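You operate a simulated robot arm through the tools that you are given. There is no shell and no other tool.

You are at the controls of a simulated robot arm. One attempt, no reset.

## Task
Wind the purple tape to the white stripe, key each fault on the tally and switch the light off.
Fine: light on while you wind; one press a fault, on the key of its kind; stripe at the red line; brake back on.
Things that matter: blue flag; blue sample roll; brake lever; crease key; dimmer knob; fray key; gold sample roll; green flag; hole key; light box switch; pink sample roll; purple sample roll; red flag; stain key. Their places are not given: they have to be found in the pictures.

The check looks at the end state, three seconds after you hand in, the way a careful person would. Anything else that was tipped, shoved, dropped, spilled or broken makes it a failure.

## Robot
A 7-joint arm with a two-finger parallel gripper, fixed in place. Base frame: the origin is at the foot of the arm, x ahead of it, y to its left, z up; the work surface is at about z = 880. Readings come in mm, degrees, newtons and seconds.
With the tool pointing down near the work surface it reaches from about 100 to 640 mm from the base axis. Its first joint turns from -66.0 to 66.0 degrees. Payload 1.57 kg.
The TCP is the grasp point between the finger pads, 30 mm short of the fingertips. In the tool frame z runs along the fingers and y along their closing line. The gripper opens to 80 mm. The fingers are 17 mm wide and 12 mm thick; the gripper's body (40 by 82 mm) begins 80 mm behind the TCP.
Orientation is told as [roll, pitch, yaw] about the base's x, y, z axes, in that order, counted from this pose: with the fingers straight down and closing along the base's y, the tool's x points along the base's -x, its y along +y and its z along -z.

## Interface
- The arm moves only by the tool send_rows. Its argument "deltas" is one flat list of numbers, 7 for each row, row after row: the shift along the tool's x, y, z in mm, then the turn, a rotation vector about the tool's x, y, z in degrees, then the closure in counts, from 0 (fully open) to 255 (shut). In form: [tx, ty, tz, wx, wy, wz, hand, tx, ty, tz, wx, wy, wz, hand, ...]. A call has 1 to 20 rows; each row is the pose to reach, as a shift and turn from the pose commanded when the call began, along the tool's axes at that moment. Each row takes 0.2 s and may step no farther than 50 mm and 8.6 degrees from the row before; otherwise, or with a gripper value out of range, the whole call is refused. A pose out of reach is approached as far as the arm can. The call stops where the force on the tool passes 40 N (or 10 N more than at its start, if that is more) or the arm is blocked; 0.2 s more then pass. Each finger travels about 72 mm/s and halts on what it meets, pressing with about 43 N; the grip force reading is that of the motor and also rises with nothing between the fingers. The clock runs only during rows and for 0.2 s after the last one: add rows that repeat a pose to give the fingers time. It gives the time, the measured TCP pose, the force on the tool (base axes), the opening and the grip force at its end, in the units of the frame above (readings bear some noise), with the torque about the TCP (base axes, N m) and any sound that the robot's microphone picked up.
- Cameras (640 x 400 px; columns grow to the right, rows downward): "scene" is fixed at [79.3, 433.5, 1420.8]; the picture's right is [-0.66, -0.75, 0.00], its down [-0.42, 0.37, -0.83] and it looks along [0.62, -0.55, -0.56] (base axes); focal length 338 px, centre (320, 200). "wrist" rides on the gripper at [72, -7, -122] in the tool frame; the picture's right is [0.09, 1.00, 0.00], its down [-0.84, 0.08, -0.54] and it looks along [-0.54, 0.05, 0.84] (tool axes); focal length 238 px, centre (320, 200).
- camera(camera): a new picture of that camera. It takes no simulated time.
- measure_at(camera, pixels): there is no depth. For up to 12 entries [column, row, z] of the newest picture of that camera ("zoom" is the newest enlarged one), the place [x, y] in the base frame at which the ray of that pixel passes the height z, good to about 2 mm, but the place of the scene camera against the robot may be out by one fixed shift of up to 18 mm in any direction. It takes no simulated time.
- enlarge(camera, box): a new picture of the part [left, top, right, bottom] of that camera's present view, enlarged. It takes no simulated time.
- finish_job(): hands the job in; it is judged then, once.

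Leave the gripper open and the arm clear of the work at the hand-in unless told otherwise.

The tools are called after "Emit:" as a command line: name --argument value ..., lists and objects as JSON in quotes. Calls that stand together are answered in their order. send_rows: Moves the arm, as the interface text tells. Its arguments: {"type":"object","properties":{"deltas":{"type":"array","items":{"type":"number"}}},"required":["deltas"]} The other tools are called the same way: camera (camera) takes a picture; measure_at (camera, pixels) gives the place at which the rays of pixels pass given heights; enlarge (camera, box) takes an enlarged picture of a part of a camera's view; finish_job () hands the job in.

At the start:

```text
time_s: 0.0
tool_pos: [412.6, -15.4, 1223.1]
ee_rot: [0.0, 0.0, 0.0]
contact_force: [0.2, -0.5, -0.3]
wrist_torque: [0.01, 0.0, 0.0]
finger_gap: 80.1
grip_force: 0.1
```

scene: 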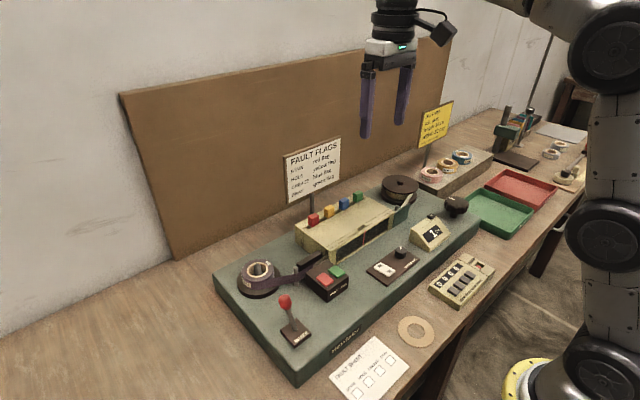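
wrist: 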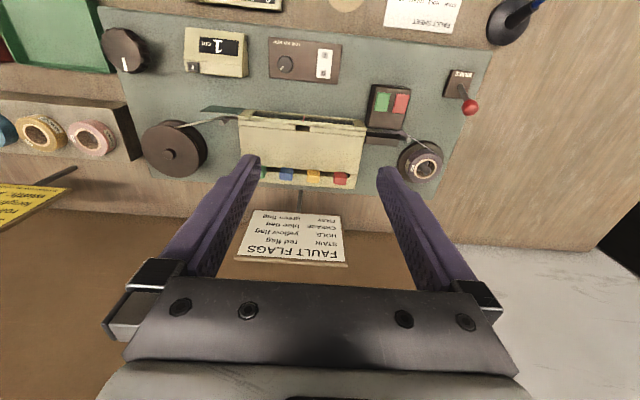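

I see a tape-winding bench with a brake lever (red ball), red/green buttons, a light box panel, a knob, a counter, and a tally with keys. I start with enlarged pictures to read the labels.

Emit:
enlarge --camera "scene" --box '[210, 230, 370, 330]'

Emit:
enlarge --camera "scene" --box '[340, 190, 500, 310]'

Emit:
enlarge --camera "scene" --box '[270, 130, 370, 200]'

Emit:
enlarge --camera "scene" --box '[400, 90, 500, 190]'

Emit:
enlarge --camera "scene" --box '[320, 310, 450, 400]'

Emit:
enlarge --camera "wrist" --box '[90, 0, 290, 200]'

Emit:
enlarge --camera "wrist" --box '[230, 0, 500, 200]'

```text
4.00 times, centred on (290, 280) of scene
```

zoom: 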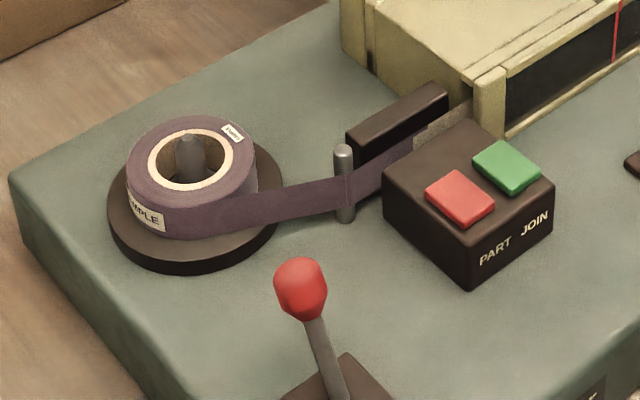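

```text
3.33 times, centred on (420, 250) of scene
```

zoom: 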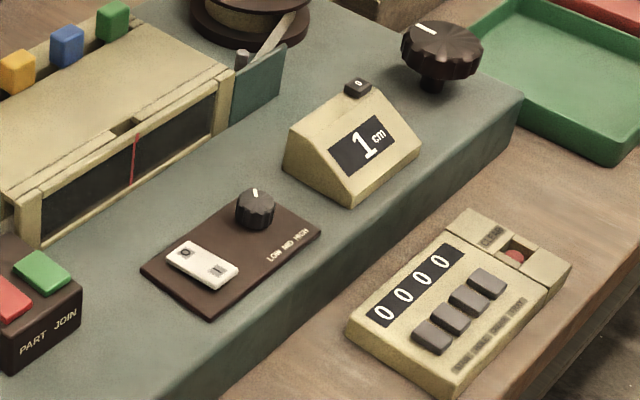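

```text
5.71 times, centred on (320, 165) of scene
```

zoom: 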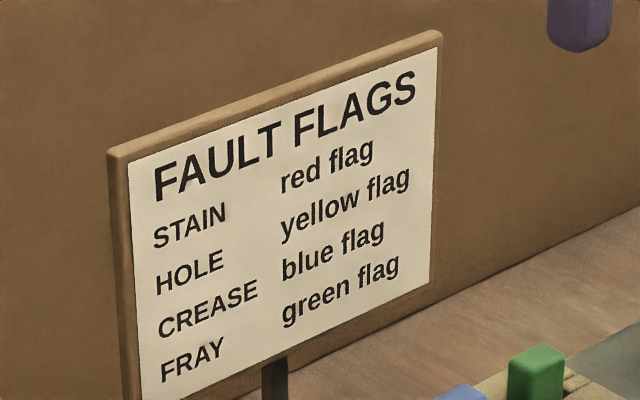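

```text
4.00 times, centred on (450, 140) of scene
```

zoom: 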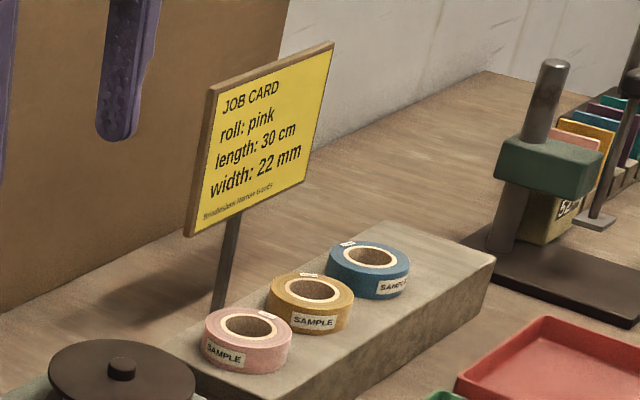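

```text
4.44 times, centred on (385, 355) of scene
```

zoom: 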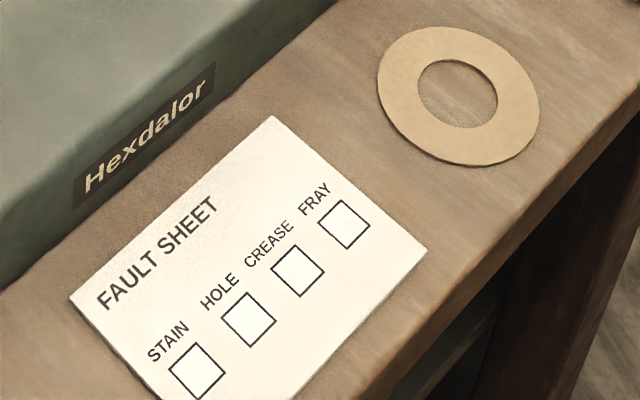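

```text
2.00 times, centred on (190, 100) of wrist
```

zoom: 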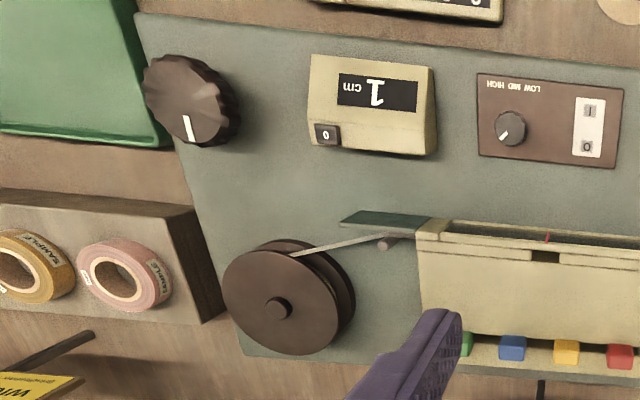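

```text
2.00 times, centred on (365, 100) of wrist
```

zoom: 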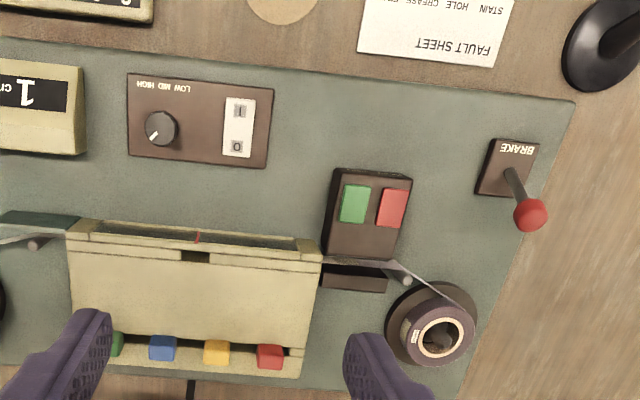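

The sign says stain=red, hole=yellow, crease=blue and fray=green. I zoom in more on the tally keys (scene ~(465,285)), the brake (295,330), the light panel (392,268), the window (355,240) and the winding knob (455,205).

Emit:
enlarge --camera "scene" --box '[425, 250, 497, 310]'

Emit:
enlarge --camera "scene" --box '[265, 285, 329, 350]'

Emit:
enlarge --camera "scene" --box '[360, 240, 424, 290]'

Emit:
enlarge --camera "scene" --box '[335, 195, 415, 265]'

Emit:
enlarge --camera "scene" --box '[375, 165, 475, 255]'

```text
6.67 times, centred on (461, 280) of scene
```

zoom: 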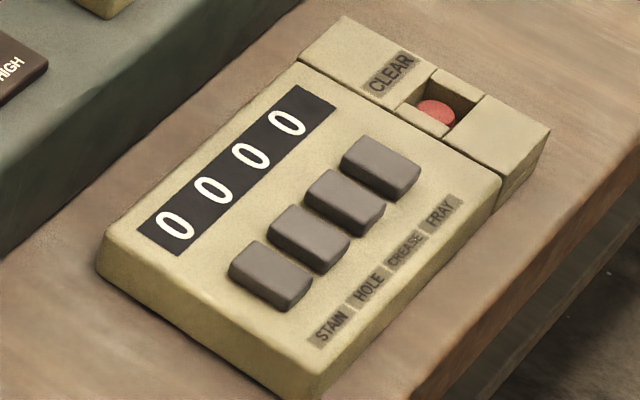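

```text
6.15 times, centred on (297, 318) of scene
```

zoom: 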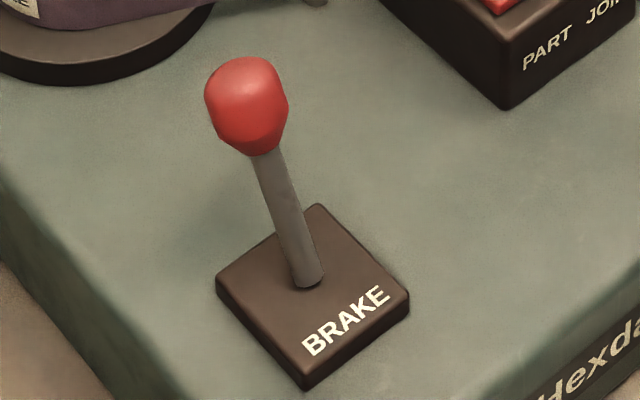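

```text
8.00 times, centred on (392, 265) of scene
```

zoom: 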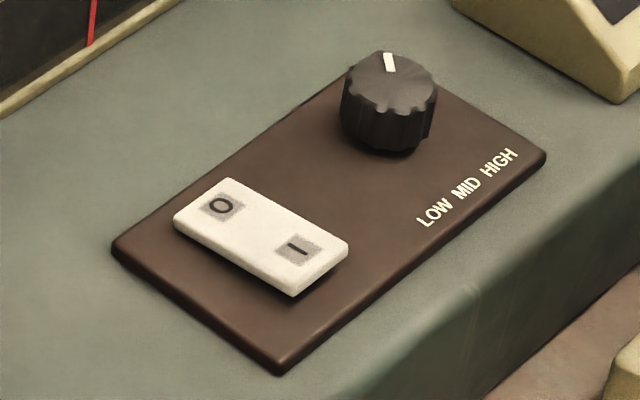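

```text
5.71 times, centred on (375, 230) of scene
```

zoom: 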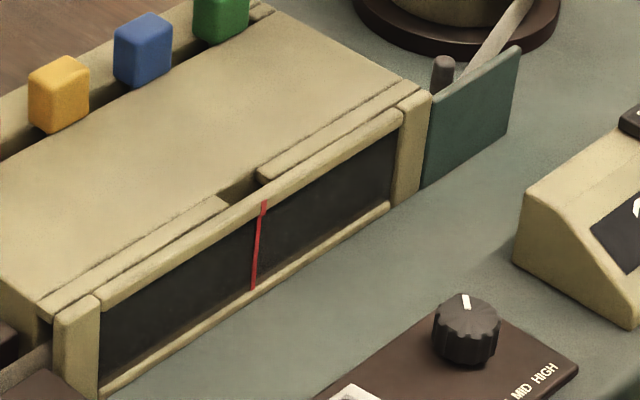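

```text
4.44 times, centred on (425, 210) of scene
```

zoom: 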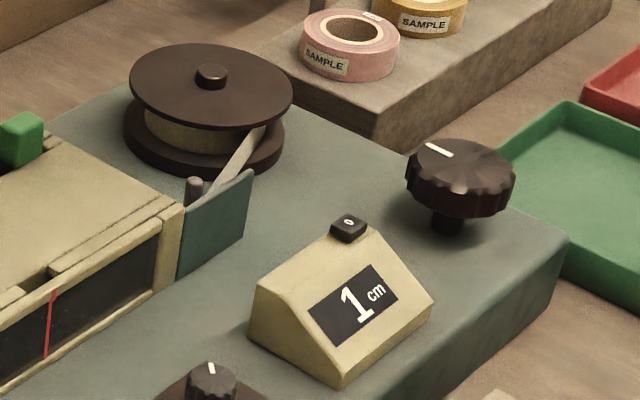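

Next I get rough locations from the present wrist picture, at a few heights for each object.

Emit:
measure_at --camera "wrist" --pixels '[[470, 107, 920], [470, 107, 1000], [324, 63, 920], [324, 63, 960], [285, 64, 920], [285, 64, 960], [125, 50, 920], [125, 50, 980], [213, 50, 920], [213, 50, 980], [175, 150, 920], [240, 5, 900]]'

Emit:
measure_at --camera "scene" --pixels '[[285, 301, 920], [285, 301, 1000], [389, 270, 920], [389, 270, 960], [399, 252, 920], [399, 252, 960], [455, 205, 920], [455, 205, 980], [430, 235, 920], [430, 235, 980], [400, 185, 920], [463, 283, 900]]'

```text
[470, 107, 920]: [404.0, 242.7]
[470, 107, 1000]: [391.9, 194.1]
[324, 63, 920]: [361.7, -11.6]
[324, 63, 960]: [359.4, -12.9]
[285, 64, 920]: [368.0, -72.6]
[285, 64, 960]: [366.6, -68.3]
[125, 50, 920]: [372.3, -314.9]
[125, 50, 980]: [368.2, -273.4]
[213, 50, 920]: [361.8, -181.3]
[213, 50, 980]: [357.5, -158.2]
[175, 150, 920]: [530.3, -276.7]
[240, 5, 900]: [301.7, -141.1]
```

```text
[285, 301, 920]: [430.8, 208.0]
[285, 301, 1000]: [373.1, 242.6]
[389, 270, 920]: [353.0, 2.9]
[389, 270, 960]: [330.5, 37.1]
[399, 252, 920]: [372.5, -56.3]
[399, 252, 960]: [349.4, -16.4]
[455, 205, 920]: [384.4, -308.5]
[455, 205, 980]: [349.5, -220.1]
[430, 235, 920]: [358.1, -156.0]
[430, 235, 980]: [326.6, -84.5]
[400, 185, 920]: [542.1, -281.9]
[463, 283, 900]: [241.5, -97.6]
```

Rough places: tally near (270,-120), light panel near (362,-40), winding knob near (370,-290), brake near (400,220). I move above the tally so the wrist camera can view and triangulate it.

Emit:
send_rows --deltas '[30, -12, 17, 0, 0, 0, 0, 60, -24, 34, 0, 0, 0, 0, 90, -36, 51, 0, 0, 0, 0, 120, -48, 68, 0, 0, 0, 0, 150, -60, 85, 0, 0, 0, 0, 180, -72, 102, 0, 0, 0, 0, 210, -84, 120, 0, 0, 0, 0, 210, -84, 120, 0, 0, 0, 0]'

Emit:
camera --camera "wrist"

```text
time_s: 1.8
tool_pos: [202.6, -97.9, 1104.0]
ee_rot: [-0.1, -0.1, -0.1]
contact_force: [-0.4, -0.2, 0.0]
wrist_torque: [0.0, -0.01, 0.03]
finger_gap: 80.0
grip_force: 0.0
```

```text
taken
```

wrist: 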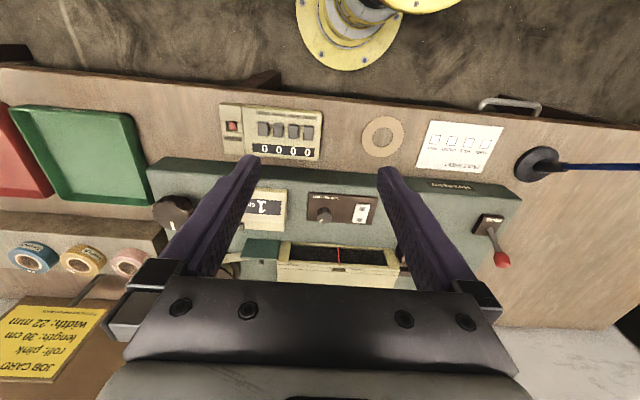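

The tally appears at (270,132), the panel at (343,208), the knob at (172,210) and the brake at (495,245). I enlarge each to get accurate pixels.

Emit:
enlarge --camera "wrist" --box '[210, 90, 338, 170]'

Emit:
enlarge --camera "wrist" --box '[240, 180, 400, 280]'

Emit:
enlarge --camera "wrist" --box '[140, 170, 268, 250]'

Emit:
enlarge --camera "wrist" --box '[440, 190, 568, 270]'

```text
5.00 times, centred on (274, 130) of wrist
```

zoom: 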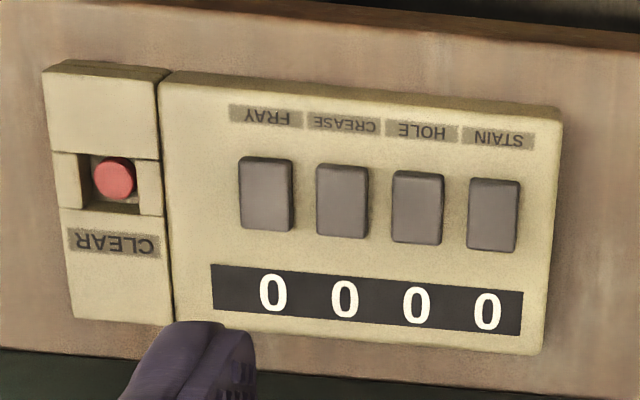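

```text
4.00 times, centred on (320, 230) of wrist
```

zoom: 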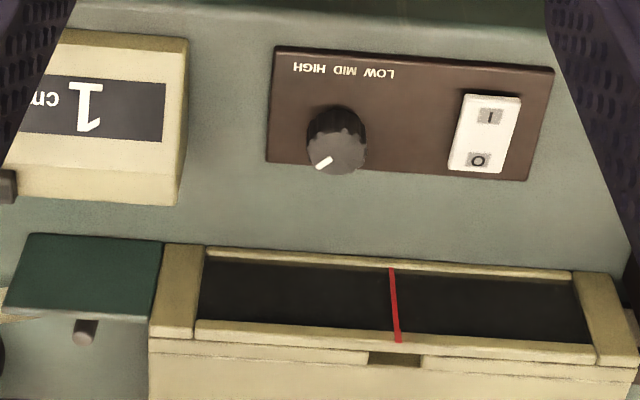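

```text
5.00 times, centred on (204, 210) of wrist
```

zoom: 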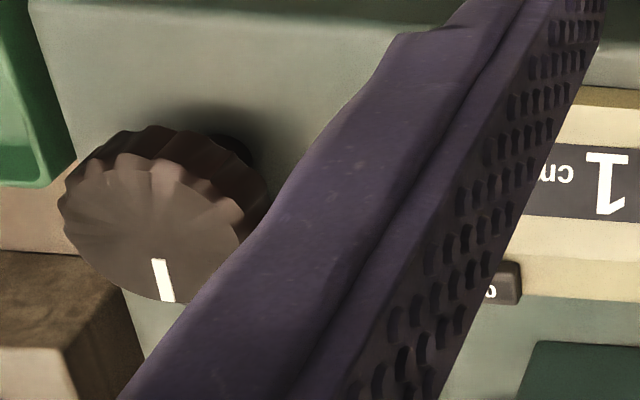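

```text
5.00 times, centred on (504, 230) of wrist
```

zoom: 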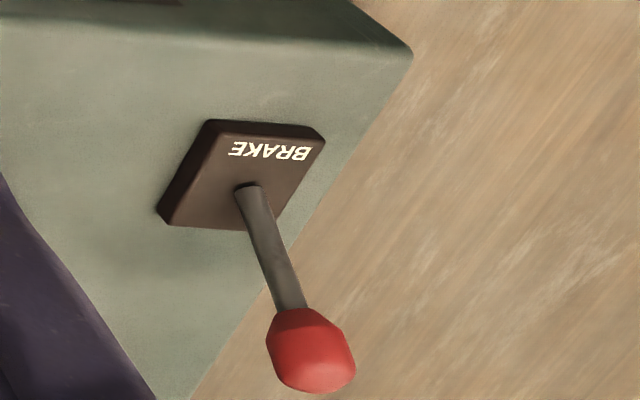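

Key order seen from the arm: FRAY, CREASE, HOLE, STAIN toward +y. I measure the same features from this second view to triangulate heights.

Emit:
measure_at --camera "wrist" --pixels '[[502.2, 260, 920], [502.2, 260, 1000], [362.5, 209.3, 920], [362.5, 209.3, 960], [359.5, 220, 920], [359.5, 220, 960], [324.3, 218, 920], [324.3, 218, 960], [172, 216, 920], [172, 216, 980], [489.6, 228, 920], [489.6, 228, 960]]'

Emit:
measure_at --camera "wrist" --pixels '[[308.8, 132.8, 900], [308.8, 132.8, 920], [293.4, 131.4, 900], [293.4, 131.4, 920], [278.4, 130, 900], [278.4, 130, 920], [263.2, 128.6, 900], [263.2, 128.6, 920], [232.6, 125.4, 900], [232.6, 125.4, 920]]'

```text
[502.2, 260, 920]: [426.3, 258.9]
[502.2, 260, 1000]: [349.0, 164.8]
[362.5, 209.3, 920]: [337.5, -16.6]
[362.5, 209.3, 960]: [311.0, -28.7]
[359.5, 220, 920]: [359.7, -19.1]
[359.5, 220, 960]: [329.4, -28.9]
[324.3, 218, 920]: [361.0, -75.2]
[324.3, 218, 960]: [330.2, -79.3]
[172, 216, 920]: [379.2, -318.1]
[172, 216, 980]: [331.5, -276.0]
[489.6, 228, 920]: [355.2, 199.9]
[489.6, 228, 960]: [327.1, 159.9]
```

```text
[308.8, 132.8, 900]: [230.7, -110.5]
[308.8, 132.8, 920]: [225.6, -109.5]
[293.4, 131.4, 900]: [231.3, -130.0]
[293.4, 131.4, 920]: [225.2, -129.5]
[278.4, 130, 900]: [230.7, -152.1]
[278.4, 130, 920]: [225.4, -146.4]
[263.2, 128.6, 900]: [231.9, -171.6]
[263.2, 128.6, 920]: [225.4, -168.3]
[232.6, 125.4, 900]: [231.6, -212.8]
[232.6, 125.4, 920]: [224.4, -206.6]
```

Triangulation: brake ball ≈(400,225,948), switch ≈(363,-12,900), dimmer top ≈(368,-74,910), winding knob top ≈(372,-309,930). I go lower near the tally for a closer second view of its keys.

Emit:
send_rows --deltas '[0, -10, 30, 0, 0, 0, 0, 0, -20, 60, 0, 0, 0, 0, 0, -35, 90, 0, 0, 0, 0, 0, -42, 115, 0, 0, 0, 0, 0, -42, 115, 0, 0, 0, 0]'

Emit:
camera --camera "wrist"

Emit:
enlarge --camera "wrist" --box '[220, 60, 420, 185]'

```text
time_s: 3.0
tool_pos: [203.5, -140.6, 988.3]
ee_rot: [0.0, 0.0, 0.0]
contact_force: [0.7, -0.1, 0.2]
wrist_torque: [0.0, -0.02, 0.02]
finger_gap: 80.0
grip_force: 0.1
```

```text
taken
```

wrist: 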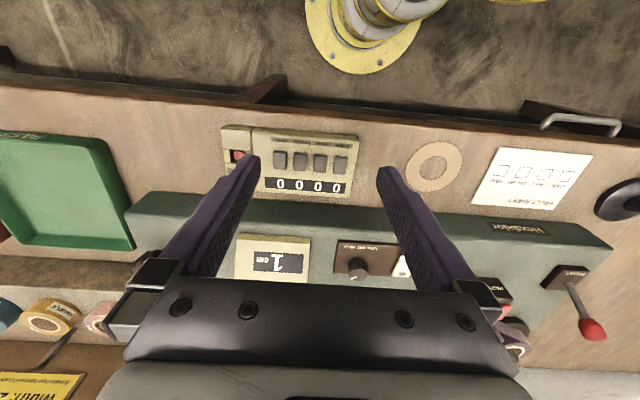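

```text
3.20 times, centred on (320, 122) of wrist
```

zoom: 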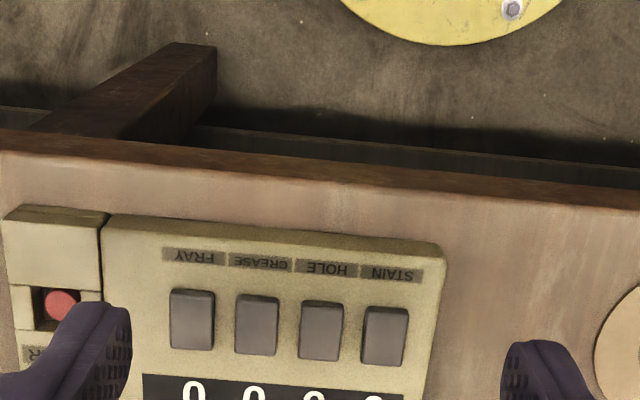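

I measure the four keys in this close zoom at two heights.

Emit:
measure_at --camera "zoom" --pixels '[[384, 336, 880], [384, 336, 920], [321, 330, 880], [321, 330, 920], [257, 325, 880], [257, 325, 920], [192, 320, 880], [192, 320, 920], [63, 304, 880], [63, 304, 920]]'

Emit:
measure_at --camera "wrist" --pixels '[[340, 164.5, 900], [300, 161.5, 900], [280, 160, 900], [358, 268, 910], [358, 268, 930], [592, 329, 920], [592, 329, 960]]'

```text
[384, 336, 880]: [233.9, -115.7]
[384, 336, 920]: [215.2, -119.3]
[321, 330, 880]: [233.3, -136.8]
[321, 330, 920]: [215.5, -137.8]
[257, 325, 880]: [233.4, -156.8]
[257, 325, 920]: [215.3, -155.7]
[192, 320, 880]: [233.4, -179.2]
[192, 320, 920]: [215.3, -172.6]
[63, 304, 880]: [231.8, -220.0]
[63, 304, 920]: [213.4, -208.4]
```

```text
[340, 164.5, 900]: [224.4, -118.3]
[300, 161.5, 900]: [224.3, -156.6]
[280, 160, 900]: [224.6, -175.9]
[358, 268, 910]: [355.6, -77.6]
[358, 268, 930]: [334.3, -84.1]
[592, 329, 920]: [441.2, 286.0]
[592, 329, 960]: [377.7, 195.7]
```

The ring and the tally triangulate to about z≈830 for the table, so the tally keys are at z≈855 and the machine deck is at about 880. Next I move over the light panel for a close view of the switch and dimmer.

Emit:
send_rows --deltas '[-10, 20, -22, 0, 0, 0, 0, -30, 50, -22, 0, 0, 0, 0, -55, 80, -22, 0, 0, 0, 0, -80, 110, -22, 0, 0, 0, 0, -96, 128, -22, 0, 0, 0, 0, -96, 128, -22, 0, 0, 0, 0]'

Emit:
camera --camera "wrist"

Emit:
enlarge --camera "wrist" --box '[220, 100, 420, 225]'

```text
time_s: 4.4
tool_pos: [299.2, -11.7, 1011.0]
ee_rot: [-0.1, 0.0, 0.0]
contact_force: [-1.0, 1.0, 0.5]
wrist_torque: [-0.03, 0.0, 0.01]
finger_gap: 79.9
grip_force: 0.0
```

```text
taken
```

wrist: 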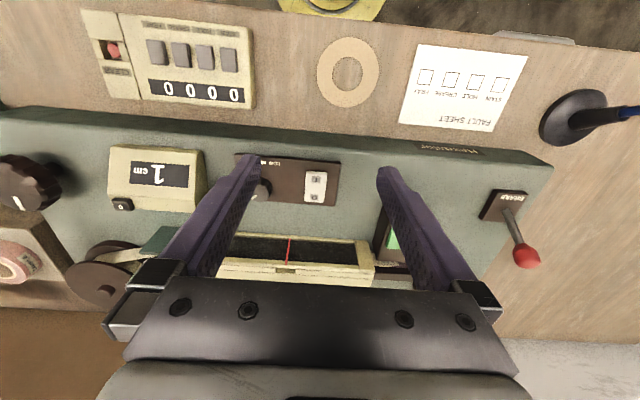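

```text
3.20 times, centred on (320, 162) of wrist
```

zoom: 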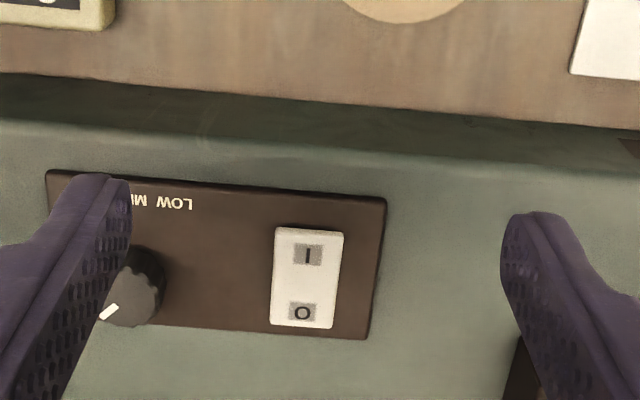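

The rocker shows at zoom (307,278) with I on the near side. I measure I, O and the rocker ends, plus the knob and brake ball in this view.

Emit:
measure_at --camera "zoom" --pixels '[[308, 254, 890], [308, 254, 900], [302, 313, 890], [302, 313, 900], [310, 229, 890], [302, 325, 890], [132, 290, 900], [132, 290, 910]]'

Emit:
measure_at --camera "wrist" --pixels '[[22, 183, 920], [22, 183, 930], [528, 257, 940], [528, 257, 950], [506, 205, 885], [228, 60, 855], [204, 57, 855], [180, 54, 855], [156, 51, 855]]'

```text
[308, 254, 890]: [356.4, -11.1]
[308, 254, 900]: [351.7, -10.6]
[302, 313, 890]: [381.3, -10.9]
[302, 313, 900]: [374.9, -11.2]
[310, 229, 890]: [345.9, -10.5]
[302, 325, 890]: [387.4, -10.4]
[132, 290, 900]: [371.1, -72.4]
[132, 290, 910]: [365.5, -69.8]
```

```text
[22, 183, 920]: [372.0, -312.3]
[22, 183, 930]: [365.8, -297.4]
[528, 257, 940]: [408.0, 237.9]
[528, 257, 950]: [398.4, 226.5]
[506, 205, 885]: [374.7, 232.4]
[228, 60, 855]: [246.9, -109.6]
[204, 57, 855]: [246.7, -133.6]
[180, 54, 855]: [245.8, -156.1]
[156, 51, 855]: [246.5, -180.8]
```

The rocker's I half is at (355,-11) and the O half at (380,-11), with z≈890–895. I close the fingers and hover over I.

Emit:
send_rows --deltas '[-20, 0, 10, 0, 0, 0, 255, -40, 0, 30, 0, 0, 0, 255, -54, 1, 60, 0, 0, 0, 255, -54, 1, 75, 0, 0, 0, 255, -54, 1, 75, 0, 0, 0, 255]'

Emit:
enlarge --camera "scene" --box '[340, 210, 440, 290]'

```text
time_s: 5.6
tool_pos: [354.0, -11.2, 935.3]
ee_rot: [0.0, 0.0, 0.0]
contact_force: [0.4, -0.2, 0.4]
wrist_torque: [0.01, 0.02, 0.01]
finger_gap: 0.0
grip_force: 21.1
```

```text
5.00 times, centred on (390, 250) of scene
```

zoom: 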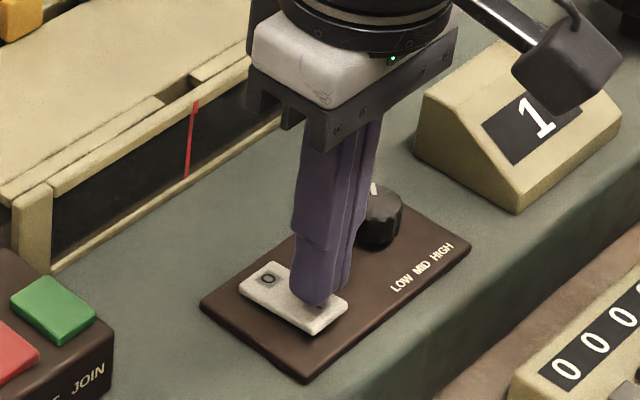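

The closed fingertips hover over the I half. I press down slowly in 1.5 mm steps.

Emit:
send_rows --deltas '[0, 0, 3, 0, 0, 0, 255, 0, 0, 5, 0, 0, 0, 255, 0, 0, 7, 0, 0, 0, 255, 0, 0, 8.5, 0, 0, 0, 255, 0, 0, 10, 0, 0, 0, 255, 0, 0, 11.5, 0, 0, 0, 255, 0, 0, 13, 0, 0, 0, 255, 0, 0, 14.5, 0, 0, 0, 255, 0, 0, 16, 0, 0, 0, 255]'

Emit:
camera --camera "scene"

```text
time_s: 7.5
tool_pos: [354.4, -11.0, 925.1]
ee_rot: [0.0, -0.2, 0.1]
contact_force: [-2.6, -0.1, 4.2]
wrist_torque: [0.03, 0.01, 0.02]
finger_gap: 0.2
grip_force: 21.6
heard: click
stopped in row 9: the force on the tool passed its limit at 44 N (the readings are from after the stop); the commanded pose is now the measured one
```

```text
taken
```

scene: 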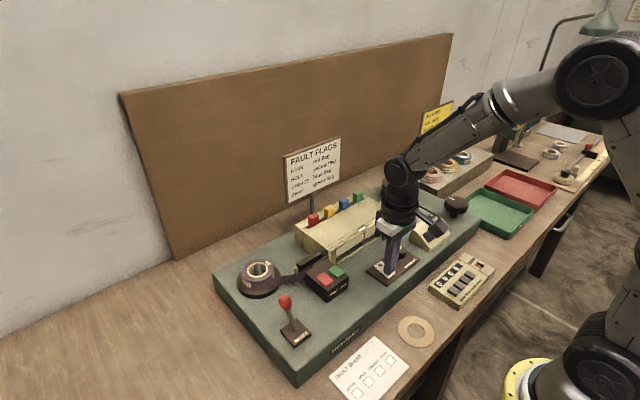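

A click was heard. I lift away and check whether the window is lit.

Emit:
send_rows --deltas '[0, 0, -15, 0, 0, 0, 255, 0, 0, -40, 0, 0, 0, 255, 15, 0, -75, 0, 0, 0, 255, 40, 0, -100, 0, 0, 0, 255, 80, 0, -110, 0, 0, 0, 100, 100, 0, -115, 0, 0, 0, 0, 100, 0, -115, 0, 0, 0, 0]'

Emit:
enlarge --camera "scene" --box '[290, 200, 430, 290]'

Emit:
camera --camera "wrist"

```text
time_s: 9.2
tool_pos: [251.0, -12.9, 1038.7]
ee_rot: [-0.1, -0.1, 0.1]
contact_force: [0.1, -0.5, -0.6]
wrist_torque: [0.0, 0.01, -0.01]
finger_gap: 79.9
grip_force: 0.0
```

```text
4.44 times, centred on (360, 245) of scene
```

zoom: 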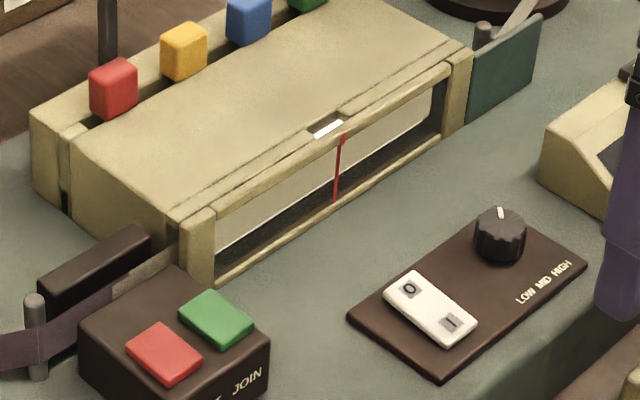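

```text
taken
```

wrist: 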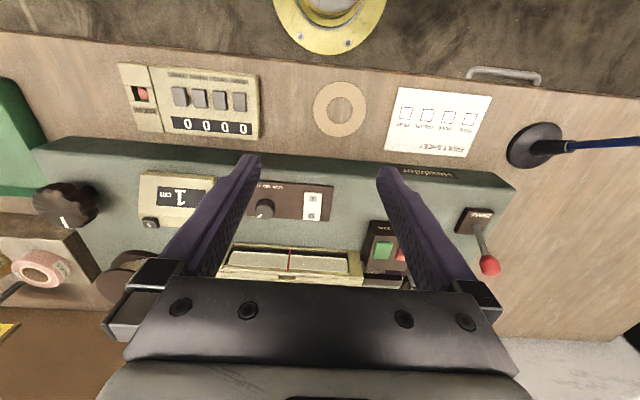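

The light is on. I zoom in on the window to see the tape in it, and on the dimmer pointer.

Emit:
enlarge --camera "scene" --box '[325, 210, 405, 265]'

Emit:
enlarge --camera "wrist" --box '[210, 235, 370, 290]'

Emit:
enlarge --camera "scene" --box '[235, 245, 345, 310]'

```text
7.27 times, centred on (365, 238) of scene
```

zoom: 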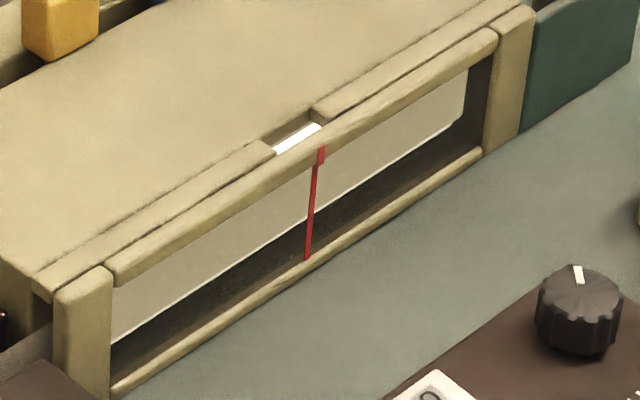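

```text
4.00 times, centred on (290, 262) of wrist
```

zoom: 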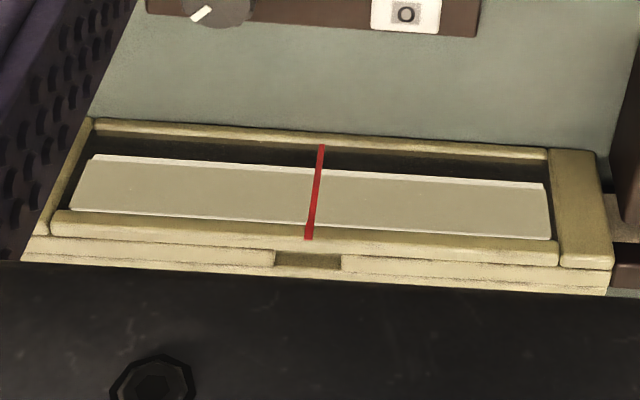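

```text
5.82 times, centred on (290, 278) of scene
```

zoom: 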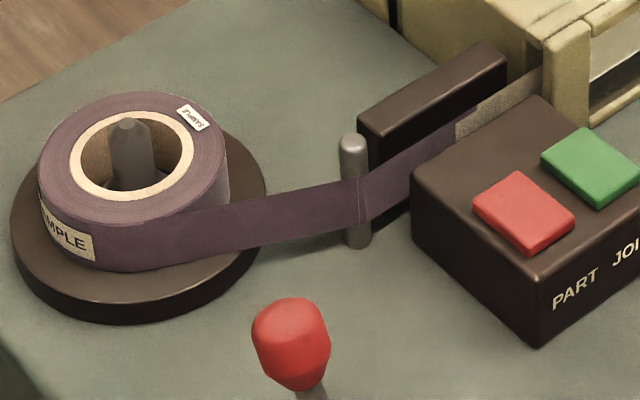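

The white/grey leader is in the window and the purple tape begins at the splicer (scene (313,266)). Next I look closely at the brake lever from above.

Emit:
send_rows --deltas '[-13, 40, 0, 0, 0, 0, 0, -26, 80, 0, 0, 0, 0, 0, -40, 120, 0, 0, 0, 0, 0, -53, 160, 0, 0, 0, 0, 0, -66, 200, 0, 0, 0, 0, 0, -79, 238, 0, 0, 0, 0, 0, -79, 238, 0, 0, 0, 0, 0]'

Emit:
camera --camera "wrist"

Emit:
enlarge --camera "wrist" --box '[250, 150, 410, 250]'

```text
time_s: 10.8
tool_pos: [333.0, 226.8, 1039.7]
ee_rot: [0.0, -0.1, 0.0]
contact_force: [0.1, 0.7, -0.1]
wrist_torque: [-0.01, -0.01, -0.01]
finger_gap: 79.9
grip_force: 0.1
```

```text
taken
```

wrist: 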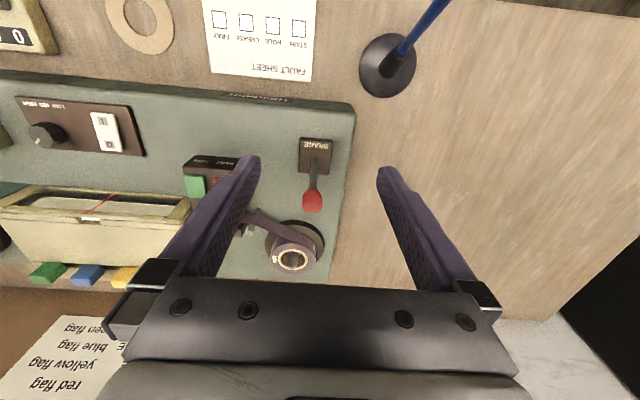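

```text
4.00 times, centred on (330, 200) of wrist
```

zoom: 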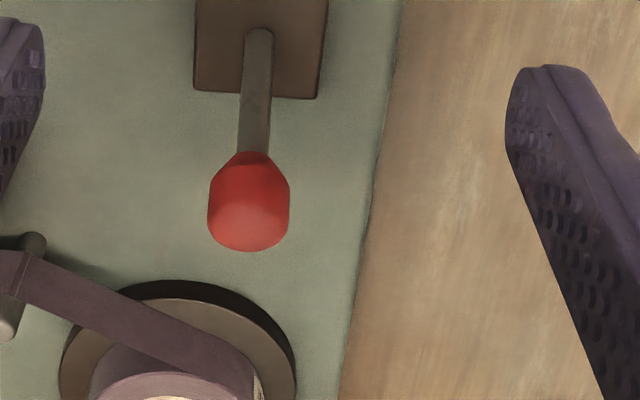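

The lever leans away from the robot (toward +x), with its base at zoom (258,35) and ball at (249,203). I measure both.

Emit:
measure_at --camera "zoom" --pixels '[[249, 203, 940], [249, 203, 950], [258, 35, 885], [258, 60, 890], [249, 250, 945], [253, 155, 940], [150, 370, 900]]'

```text
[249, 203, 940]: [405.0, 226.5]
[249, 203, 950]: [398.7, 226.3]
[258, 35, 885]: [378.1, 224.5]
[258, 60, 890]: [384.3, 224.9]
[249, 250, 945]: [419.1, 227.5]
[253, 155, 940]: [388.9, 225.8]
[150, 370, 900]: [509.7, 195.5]
```

Ball ≈(400,226,948), pivot ≈(377,225,883). I close the fingers and go down on the far side of the ball at x≈427, clear of the supply roll.

Emit:
send_rows --deltas '[-30, -0.8, 0, 0, 0, 0, 255, -65, -0.8, 10, 0, 0, 0, 255, -95, -0.8, 25, 0, 0, 0, 255, -95, -0.8, 45, 0, 0, 0, 255, -95, -0.8, 62, 0, 0, 0, 255, -95, -0.8, 76, 0, 0, 0, 255, -95, -0.8, 76, 0, 0, 0, 255]'

Emit:
enlarge --camera "scene" --box '[225, 235, 355, 355]'

Emit:
camera --camera "wrist"

```text
time_s: 12.3
tool_pos: [427.7, 226.1, 962.0]
ee_rot: [-0.1, -0.1, 0.0]
contact_force: [0.1, 0.4, 0.2]
wrist_torque: [-0.01, 0.02, -0.01]
finger_gap: 0.0
grip_force: 21.2
```

```text
3.33 times, centred on (290, 295) of scene
```

zoom: 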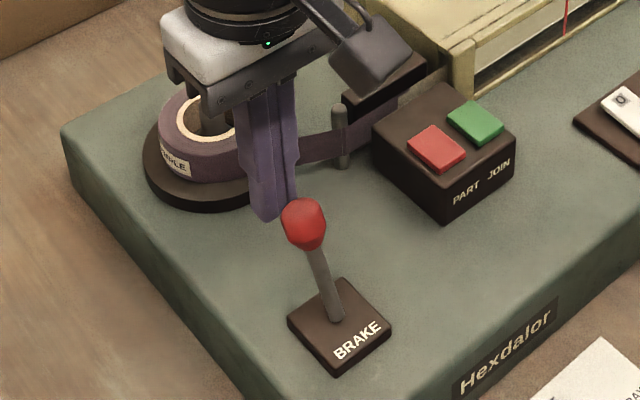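

```text
taken
```

wrist: 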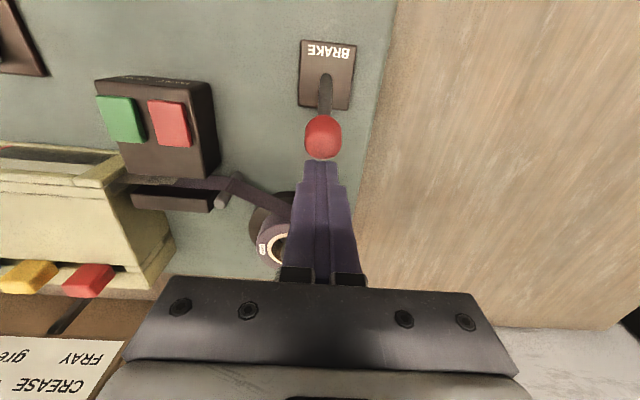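

The fingers are right behind the ball. I sweep toward the robot (-x) in 4 mm rows, up to ~56 mm.

Emit:
send_rows --deltas '[4, 0, 0, 0, 0, 0, 255, 8, 0, 0, 0, 0, 0, 255, 12, 0, 0, 0, 0, 0, 255, 16, 0, 0, 0, 0, 0, 255, 20, 0, 0, 0, 0, 0, 255, 24, 0, 0, 0, 0, 0, 255, 28, 0, 0, 0, 0, 0, 255, 32, 0, 0, 0, 0, 0, 255, 36, 0, 0, 0, 0, 0, 255, 40, 0, 0, 0, 0, 0, 255, 44, 0, 0, 0, 0, 0, 255, 48, 0, 0, 0, 0, 0, 255, 52, 0, 0, 0, 0, 0, 255, 56, 0, 0, 0, 0, 0, 255]'

Emit:
enlarge --camera "scene" --box '[225, 235, 355, 355]'

```text
time_s: 15.3
tool_pos: [371.1, 226.2, 962.3]
ee_rot: [0.0, -0.1, 0.0]
contact_force: [0.2, -0.1, 0.9]
wrist_torque: [0.01, -0.01, 0.01]
finger_gap: 0.0
grip_force: 21.3
```

```text
3.33 times, centred on (290, 295) of scene
```

zoom: 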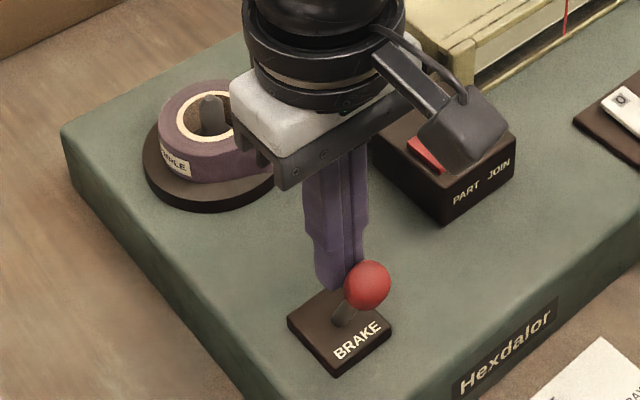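

The lever has swung toward the robot. I lift straight up and check that it stays there.

Emit:
send_rows --deltas '[-4, 0, 0, 0, 0, 0, 255, -4, 0, -25, 0, 0, 0, 255, -4, 0, -60, 0, 0, 0, 255, -4, -40, -80, 0, 0, 0, 200, -4, -80, -80, 0, 0, 0, 100, -4, -80, -80, 0, 0, 0, 0]'

Emit:
enlarge --camera "scene" --box '[225, 235, 355, 355]'

Emit:
camera --camera "wrist"

```text
time_s: 16.8
tool_pos: [374.1, 145.4, 1044.9]
ee_rot: [0.0, -0.2, 0.0]
contact_force: [0.2, 0.7, -0.4]
wrist_torque: [0.0, -0.04, 0.0]
finger_gap: 80.0
grip_force: 0.1
```

```text
3.33 times, centred on (290, 295) of scene
```

zoom: 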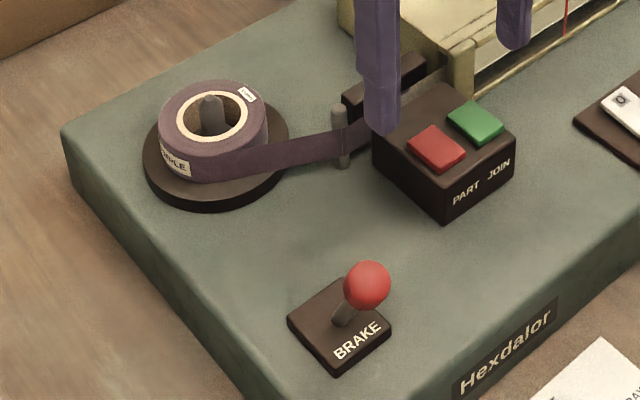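

```text
taken
```

wrist: 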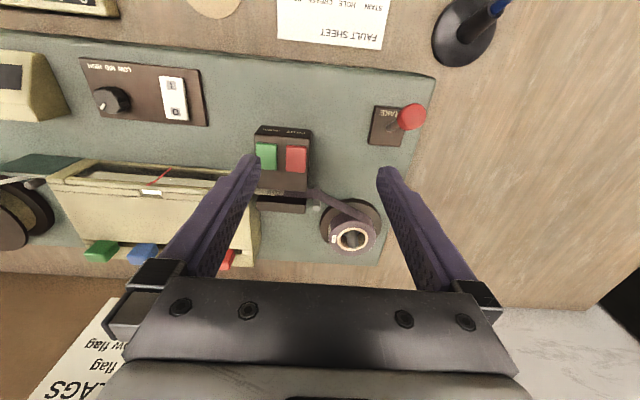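

The brake stays released. I now travel to the winding knob and look at it closely.

Emit:
send_rows --deltas '[8, -44, -10, 0, 0, 0, 0, 16, -88, -10, 0, 0, 0, 0, 24, -132, -10, 0, 0, 0, 0, 32, -176, -10, 0, 0, 0, 0, 40, -220, -10, 0, 0, 0, 0, 48, -264, -10, 0, 0, 0, 0, 56, -308, -10, 0, 0, 0, 0, 64, -352, -10, 0, 0, 0, 0, 70, -396, -10, 0, 0, 0, 0, 74, -440, -5, 0, 0, 0, 0, 74, -450, 0, 0, 0, 0, 0, 74, -450, 0, 0, 0, 0, 0]'

Emit:
camera --camera "wrist"

Emit:
enlarge --camera "wrist" --box '[240, 120, 400, 220]'

```text
time_s: 19.4
tool_pos: [301.6, -305.5, 1041.9]
ee_rot: [0.0, -0.1, 0.0]
contact_force: [-0.1, -1.0, 0.2]
wrist_torque: [-0.01, 0.02, -0.02]
finger_gap: 80.2
grip_force: 0.1
```

```text
taken
```

wrist: 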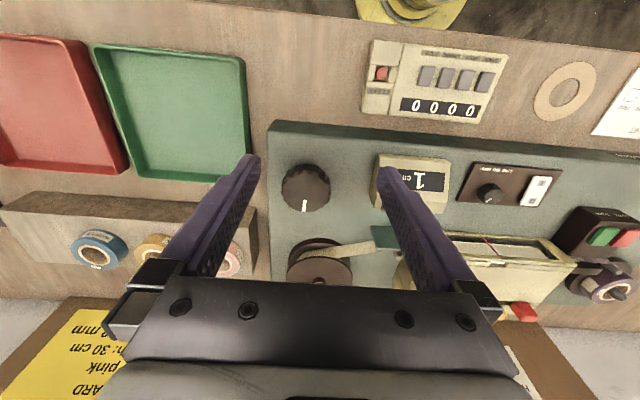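

```text
4.00 times, centred on (320, 170) of wrist
```

zoom: 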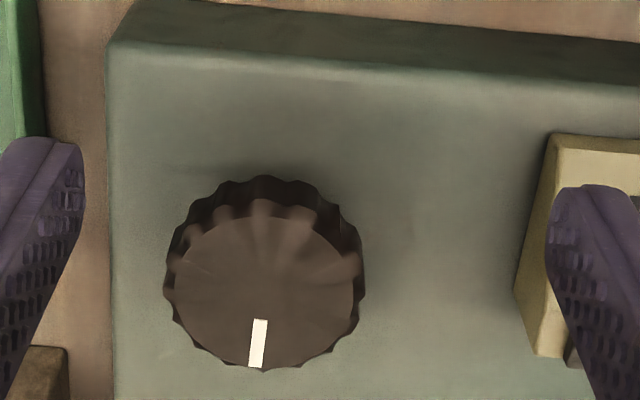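

The knob's top disc is centred at zoom (262,288), about 54 mm wide, with its pointer toward +x. I measure it.

Emit:
measure_at --camera "zoom" --pixels '[[262, 288, 920], [262, 288, 930], [262, 288, 940], [165, 285, 930], [358, 285, 930], [260, 372, 930], [262, 178, 915], [110, 45, 880], [550, 135, 920]]'

Emit:
measure_at --camera "scene" --pixels '[[455.7, 203, 930], [455.7, 203, 940], [400, 184, 930], [354.5, 237, 900]]'

```text
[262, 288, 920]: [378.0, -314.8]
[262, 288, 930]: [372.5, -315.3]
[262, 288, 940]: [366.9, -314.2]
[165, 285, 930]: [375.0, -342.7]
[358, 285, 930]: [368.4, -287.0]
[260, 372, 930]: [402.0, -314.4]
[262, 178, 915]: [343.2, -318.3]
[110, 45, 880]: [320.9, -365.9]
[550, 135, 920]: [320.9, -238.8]
```

```text
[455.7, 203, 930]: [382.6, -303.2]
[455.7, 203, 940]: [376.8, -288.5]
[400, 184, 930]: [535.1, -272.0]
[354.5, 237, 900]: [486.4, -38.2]
```

Knob centre ≈(372,-315), top z≈930. I move above it with the fingers open and check the alignment before going down.

Emit:
send_rows --deltas '[-35, -5, 10, 0, 0, 0, 0, -70, -9.5, 30, 0, 0, 0, 0, -70.4, -9.5, 60, 0, 0, 0, 0, -70.4, -9.5, 60, 0, 0, 0, 0]'

Emit:
camera --camera "wrist"

Emit:
enlarge --camera "scene" --box '[400, 145, 500, 245]'

```text
time_s: 20.4
tool_pos: [371.0, -315.5, 981.8]
ee_rot: [0.0, -0.2, -0.1]
contact_force: [0.0, -1.0, -0.2]
wrist_torque: [-0.03, -0.03, -0.02]
finger_gap: 80.2
grip_force: 0.1
```

```text
taken
```

wrist: 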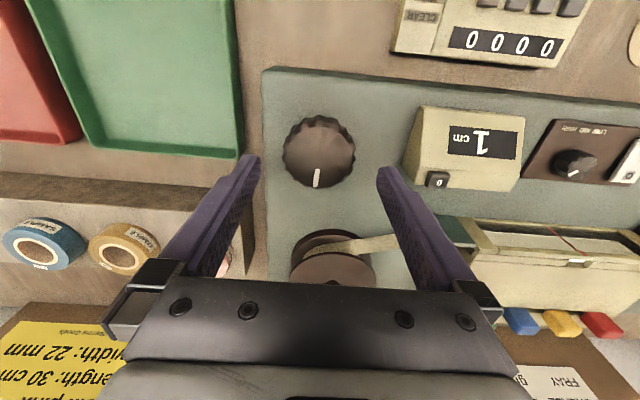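

```text
4.00 times, centred on (450, 195) of scene
```

zoom: 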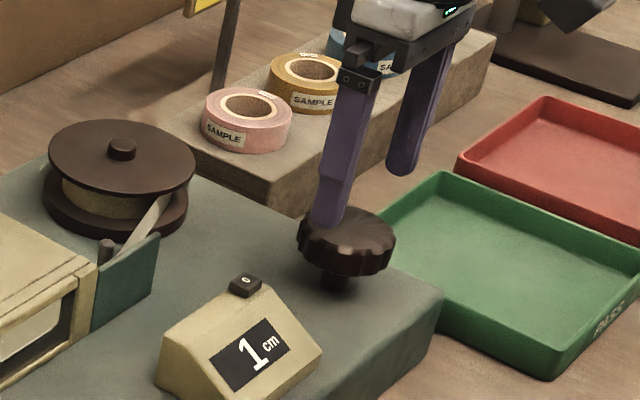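

Alignment looks close. I enlarge to check the knob's centre against the tool axis.

Emit:
enlarge --camera "wrist" --box '[256, 100, 384, 180]'

Emit:
measure_at --camera "wrist" --pixels '[[283, 152, 922], [355, 152, 922], [318, 116, 915], [318, 188, 930], [319, 155, 930]]'

```text
5.00 times, centred on (320, 140) of wrist
```

zoom: 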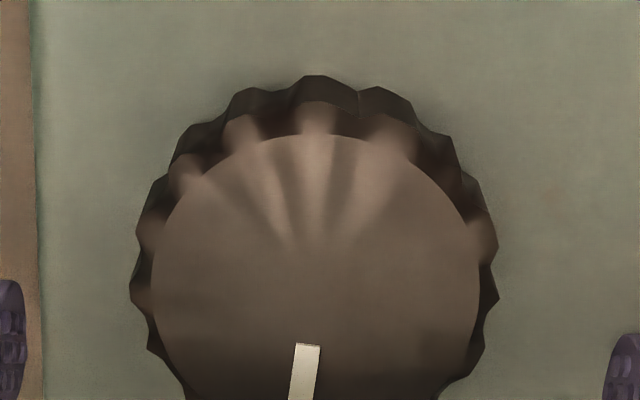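

```text
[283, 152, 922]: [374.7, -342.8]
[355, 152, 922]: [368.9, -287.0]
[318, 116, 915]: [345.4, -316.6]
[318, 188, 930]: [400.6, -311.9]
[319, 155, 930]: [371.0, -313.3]
```

The tool axis is on the knob's centre within ~1 mm. Winding should be counter-clockwise from above (negative about tool z), so I first turn the open hand +85° at the hover height to gain stroke.

Emit:
send_rows --deltas '[0, 0, 0, 0, 0, 8.5, 0, 0, 0, 0, 0, 0, 17, 0, 0, 0, 0, 0, 0, 25.5, 0, 0, 0, 0, 0, 0, 34, 0, 0, 0, 0, 0, 0, 42.5, 0, 0, 0, 0, 0, 0, 51, 0, 0, 0, 0, 0, 0, 59.5, 0, 0, 0, 0, 0, 0, 68, 0, 0, 0, 0, 0, 0, 76.5, 0, 0, 0, 0, 0, 0, 85, 0, 0, 0, 0, 0, 0, 85, 0]'

Emit:
camera --camera "scene"

```text
time_s: 22.8
tool_pos: [370.9, -313.0, 982.6]
ee_rot: [0.2, 0.0, -85.2]
contact_force: [0.1, 0.2, -0.4]
wrist_torque: [-0.03, -0.01, 0.02]
finger_gap: 80.1
grip_force: 0.1
```

```text
taken
```

scene: 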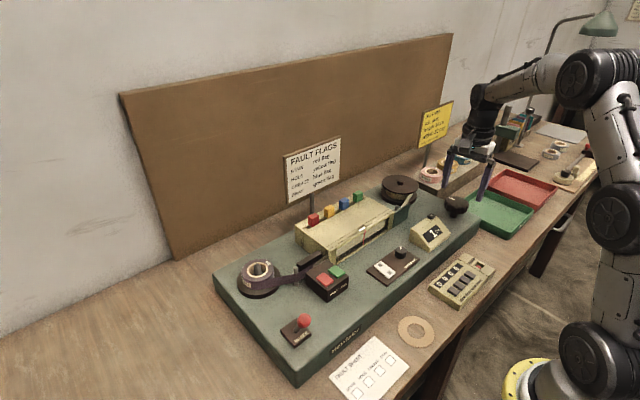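

Yaw is now -85°. I descend beside the knob to TCP z≈930 with the fingers open.

Emit:
send_rows --deltas '[-1, 0.5, 20, 0, 0, 0, 0, -1, 0.5, 40, 0, 0, 0, 0, -1, 0.5, 51, 0, 0, 0, 0, -1, 0.5, 51, 0, 0, 0, 0]'

Emit:
enlarge --camera "scene" --box '[400, 145, 500, 245]'

Emit:
camera --camera "wrist"

```text
time_s: 23.8
tool_pos: [371.7, -315.4, 931.4]
ee_rot: [0.1, 0.0, -85.0]
contact_force: [-0.6, 0.0, 0.5]
wrist_torque: [0.03, 0.02, -0.01]
finger_gap: 80.1
grip_force: 0.1
```

```text
4.00 times, centred on (450, 195) of scene
```

zoom: 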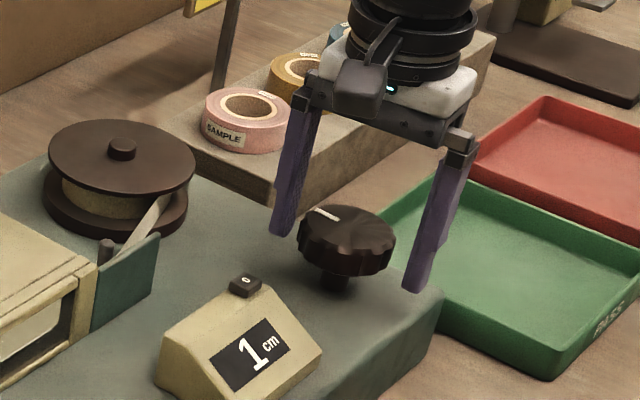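

```text
taken
```

wrist: 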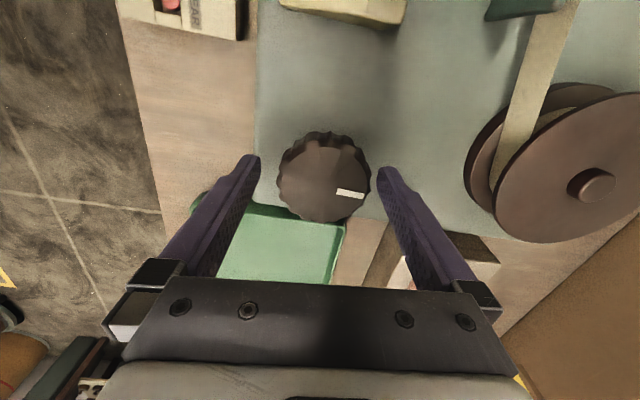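

The fingers straddle the knob well. I grip it and test a small counter-clockwise turn of ~17°.

Emit:
send_rows --deltas '[0, 0, 0, 0, 0, 0, 255, 0, 0, 0, 0, 0, 0, 255, 0, 0, 0, 0, 0, 0, 255, 0, 0, 0, 0, 0, -6, 255, 0, 0, 0, 0, 0, -12, 255, 0, 0, 0, 0, 0, -17, 255, 0, 0, 0, 0, 0, -17, 255]'

Emit:
enlarge --camera "scene" --box '[320, 165, 480, 265]'

Emit:
enlarge --camera "scene" --box '[235, 230, 365, 310]'

```text
time_s: 25.4
tool_pos: [375.1, -315.9, 933.3]
ee_rot: [0.6, -0.4, -68.0]
contact_force: [29.5, -0.4, -3.0]
wrist_torque: [0.06, 0.52, -1.38]
finger_gap: 57.1
grip_force: 45.1
```

```text
4.00 times, centred on (400, 215) of scene
```

zoom: 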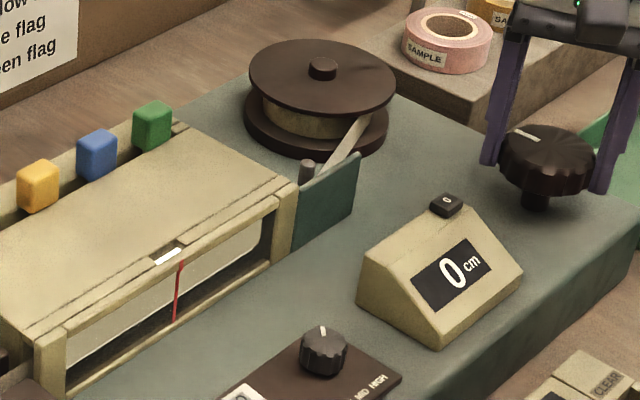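

```text
4.92 times, centred on (300, 270) of scene
```

zoom: 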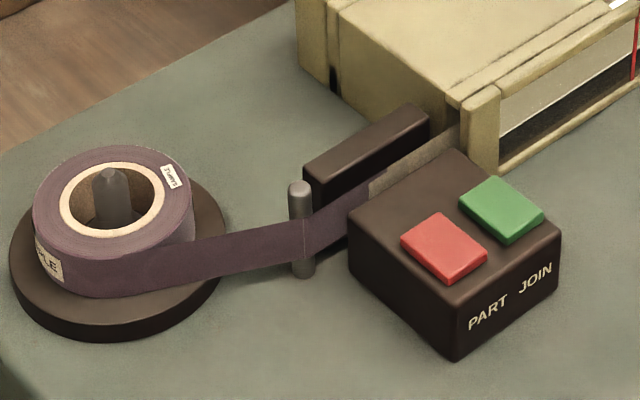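

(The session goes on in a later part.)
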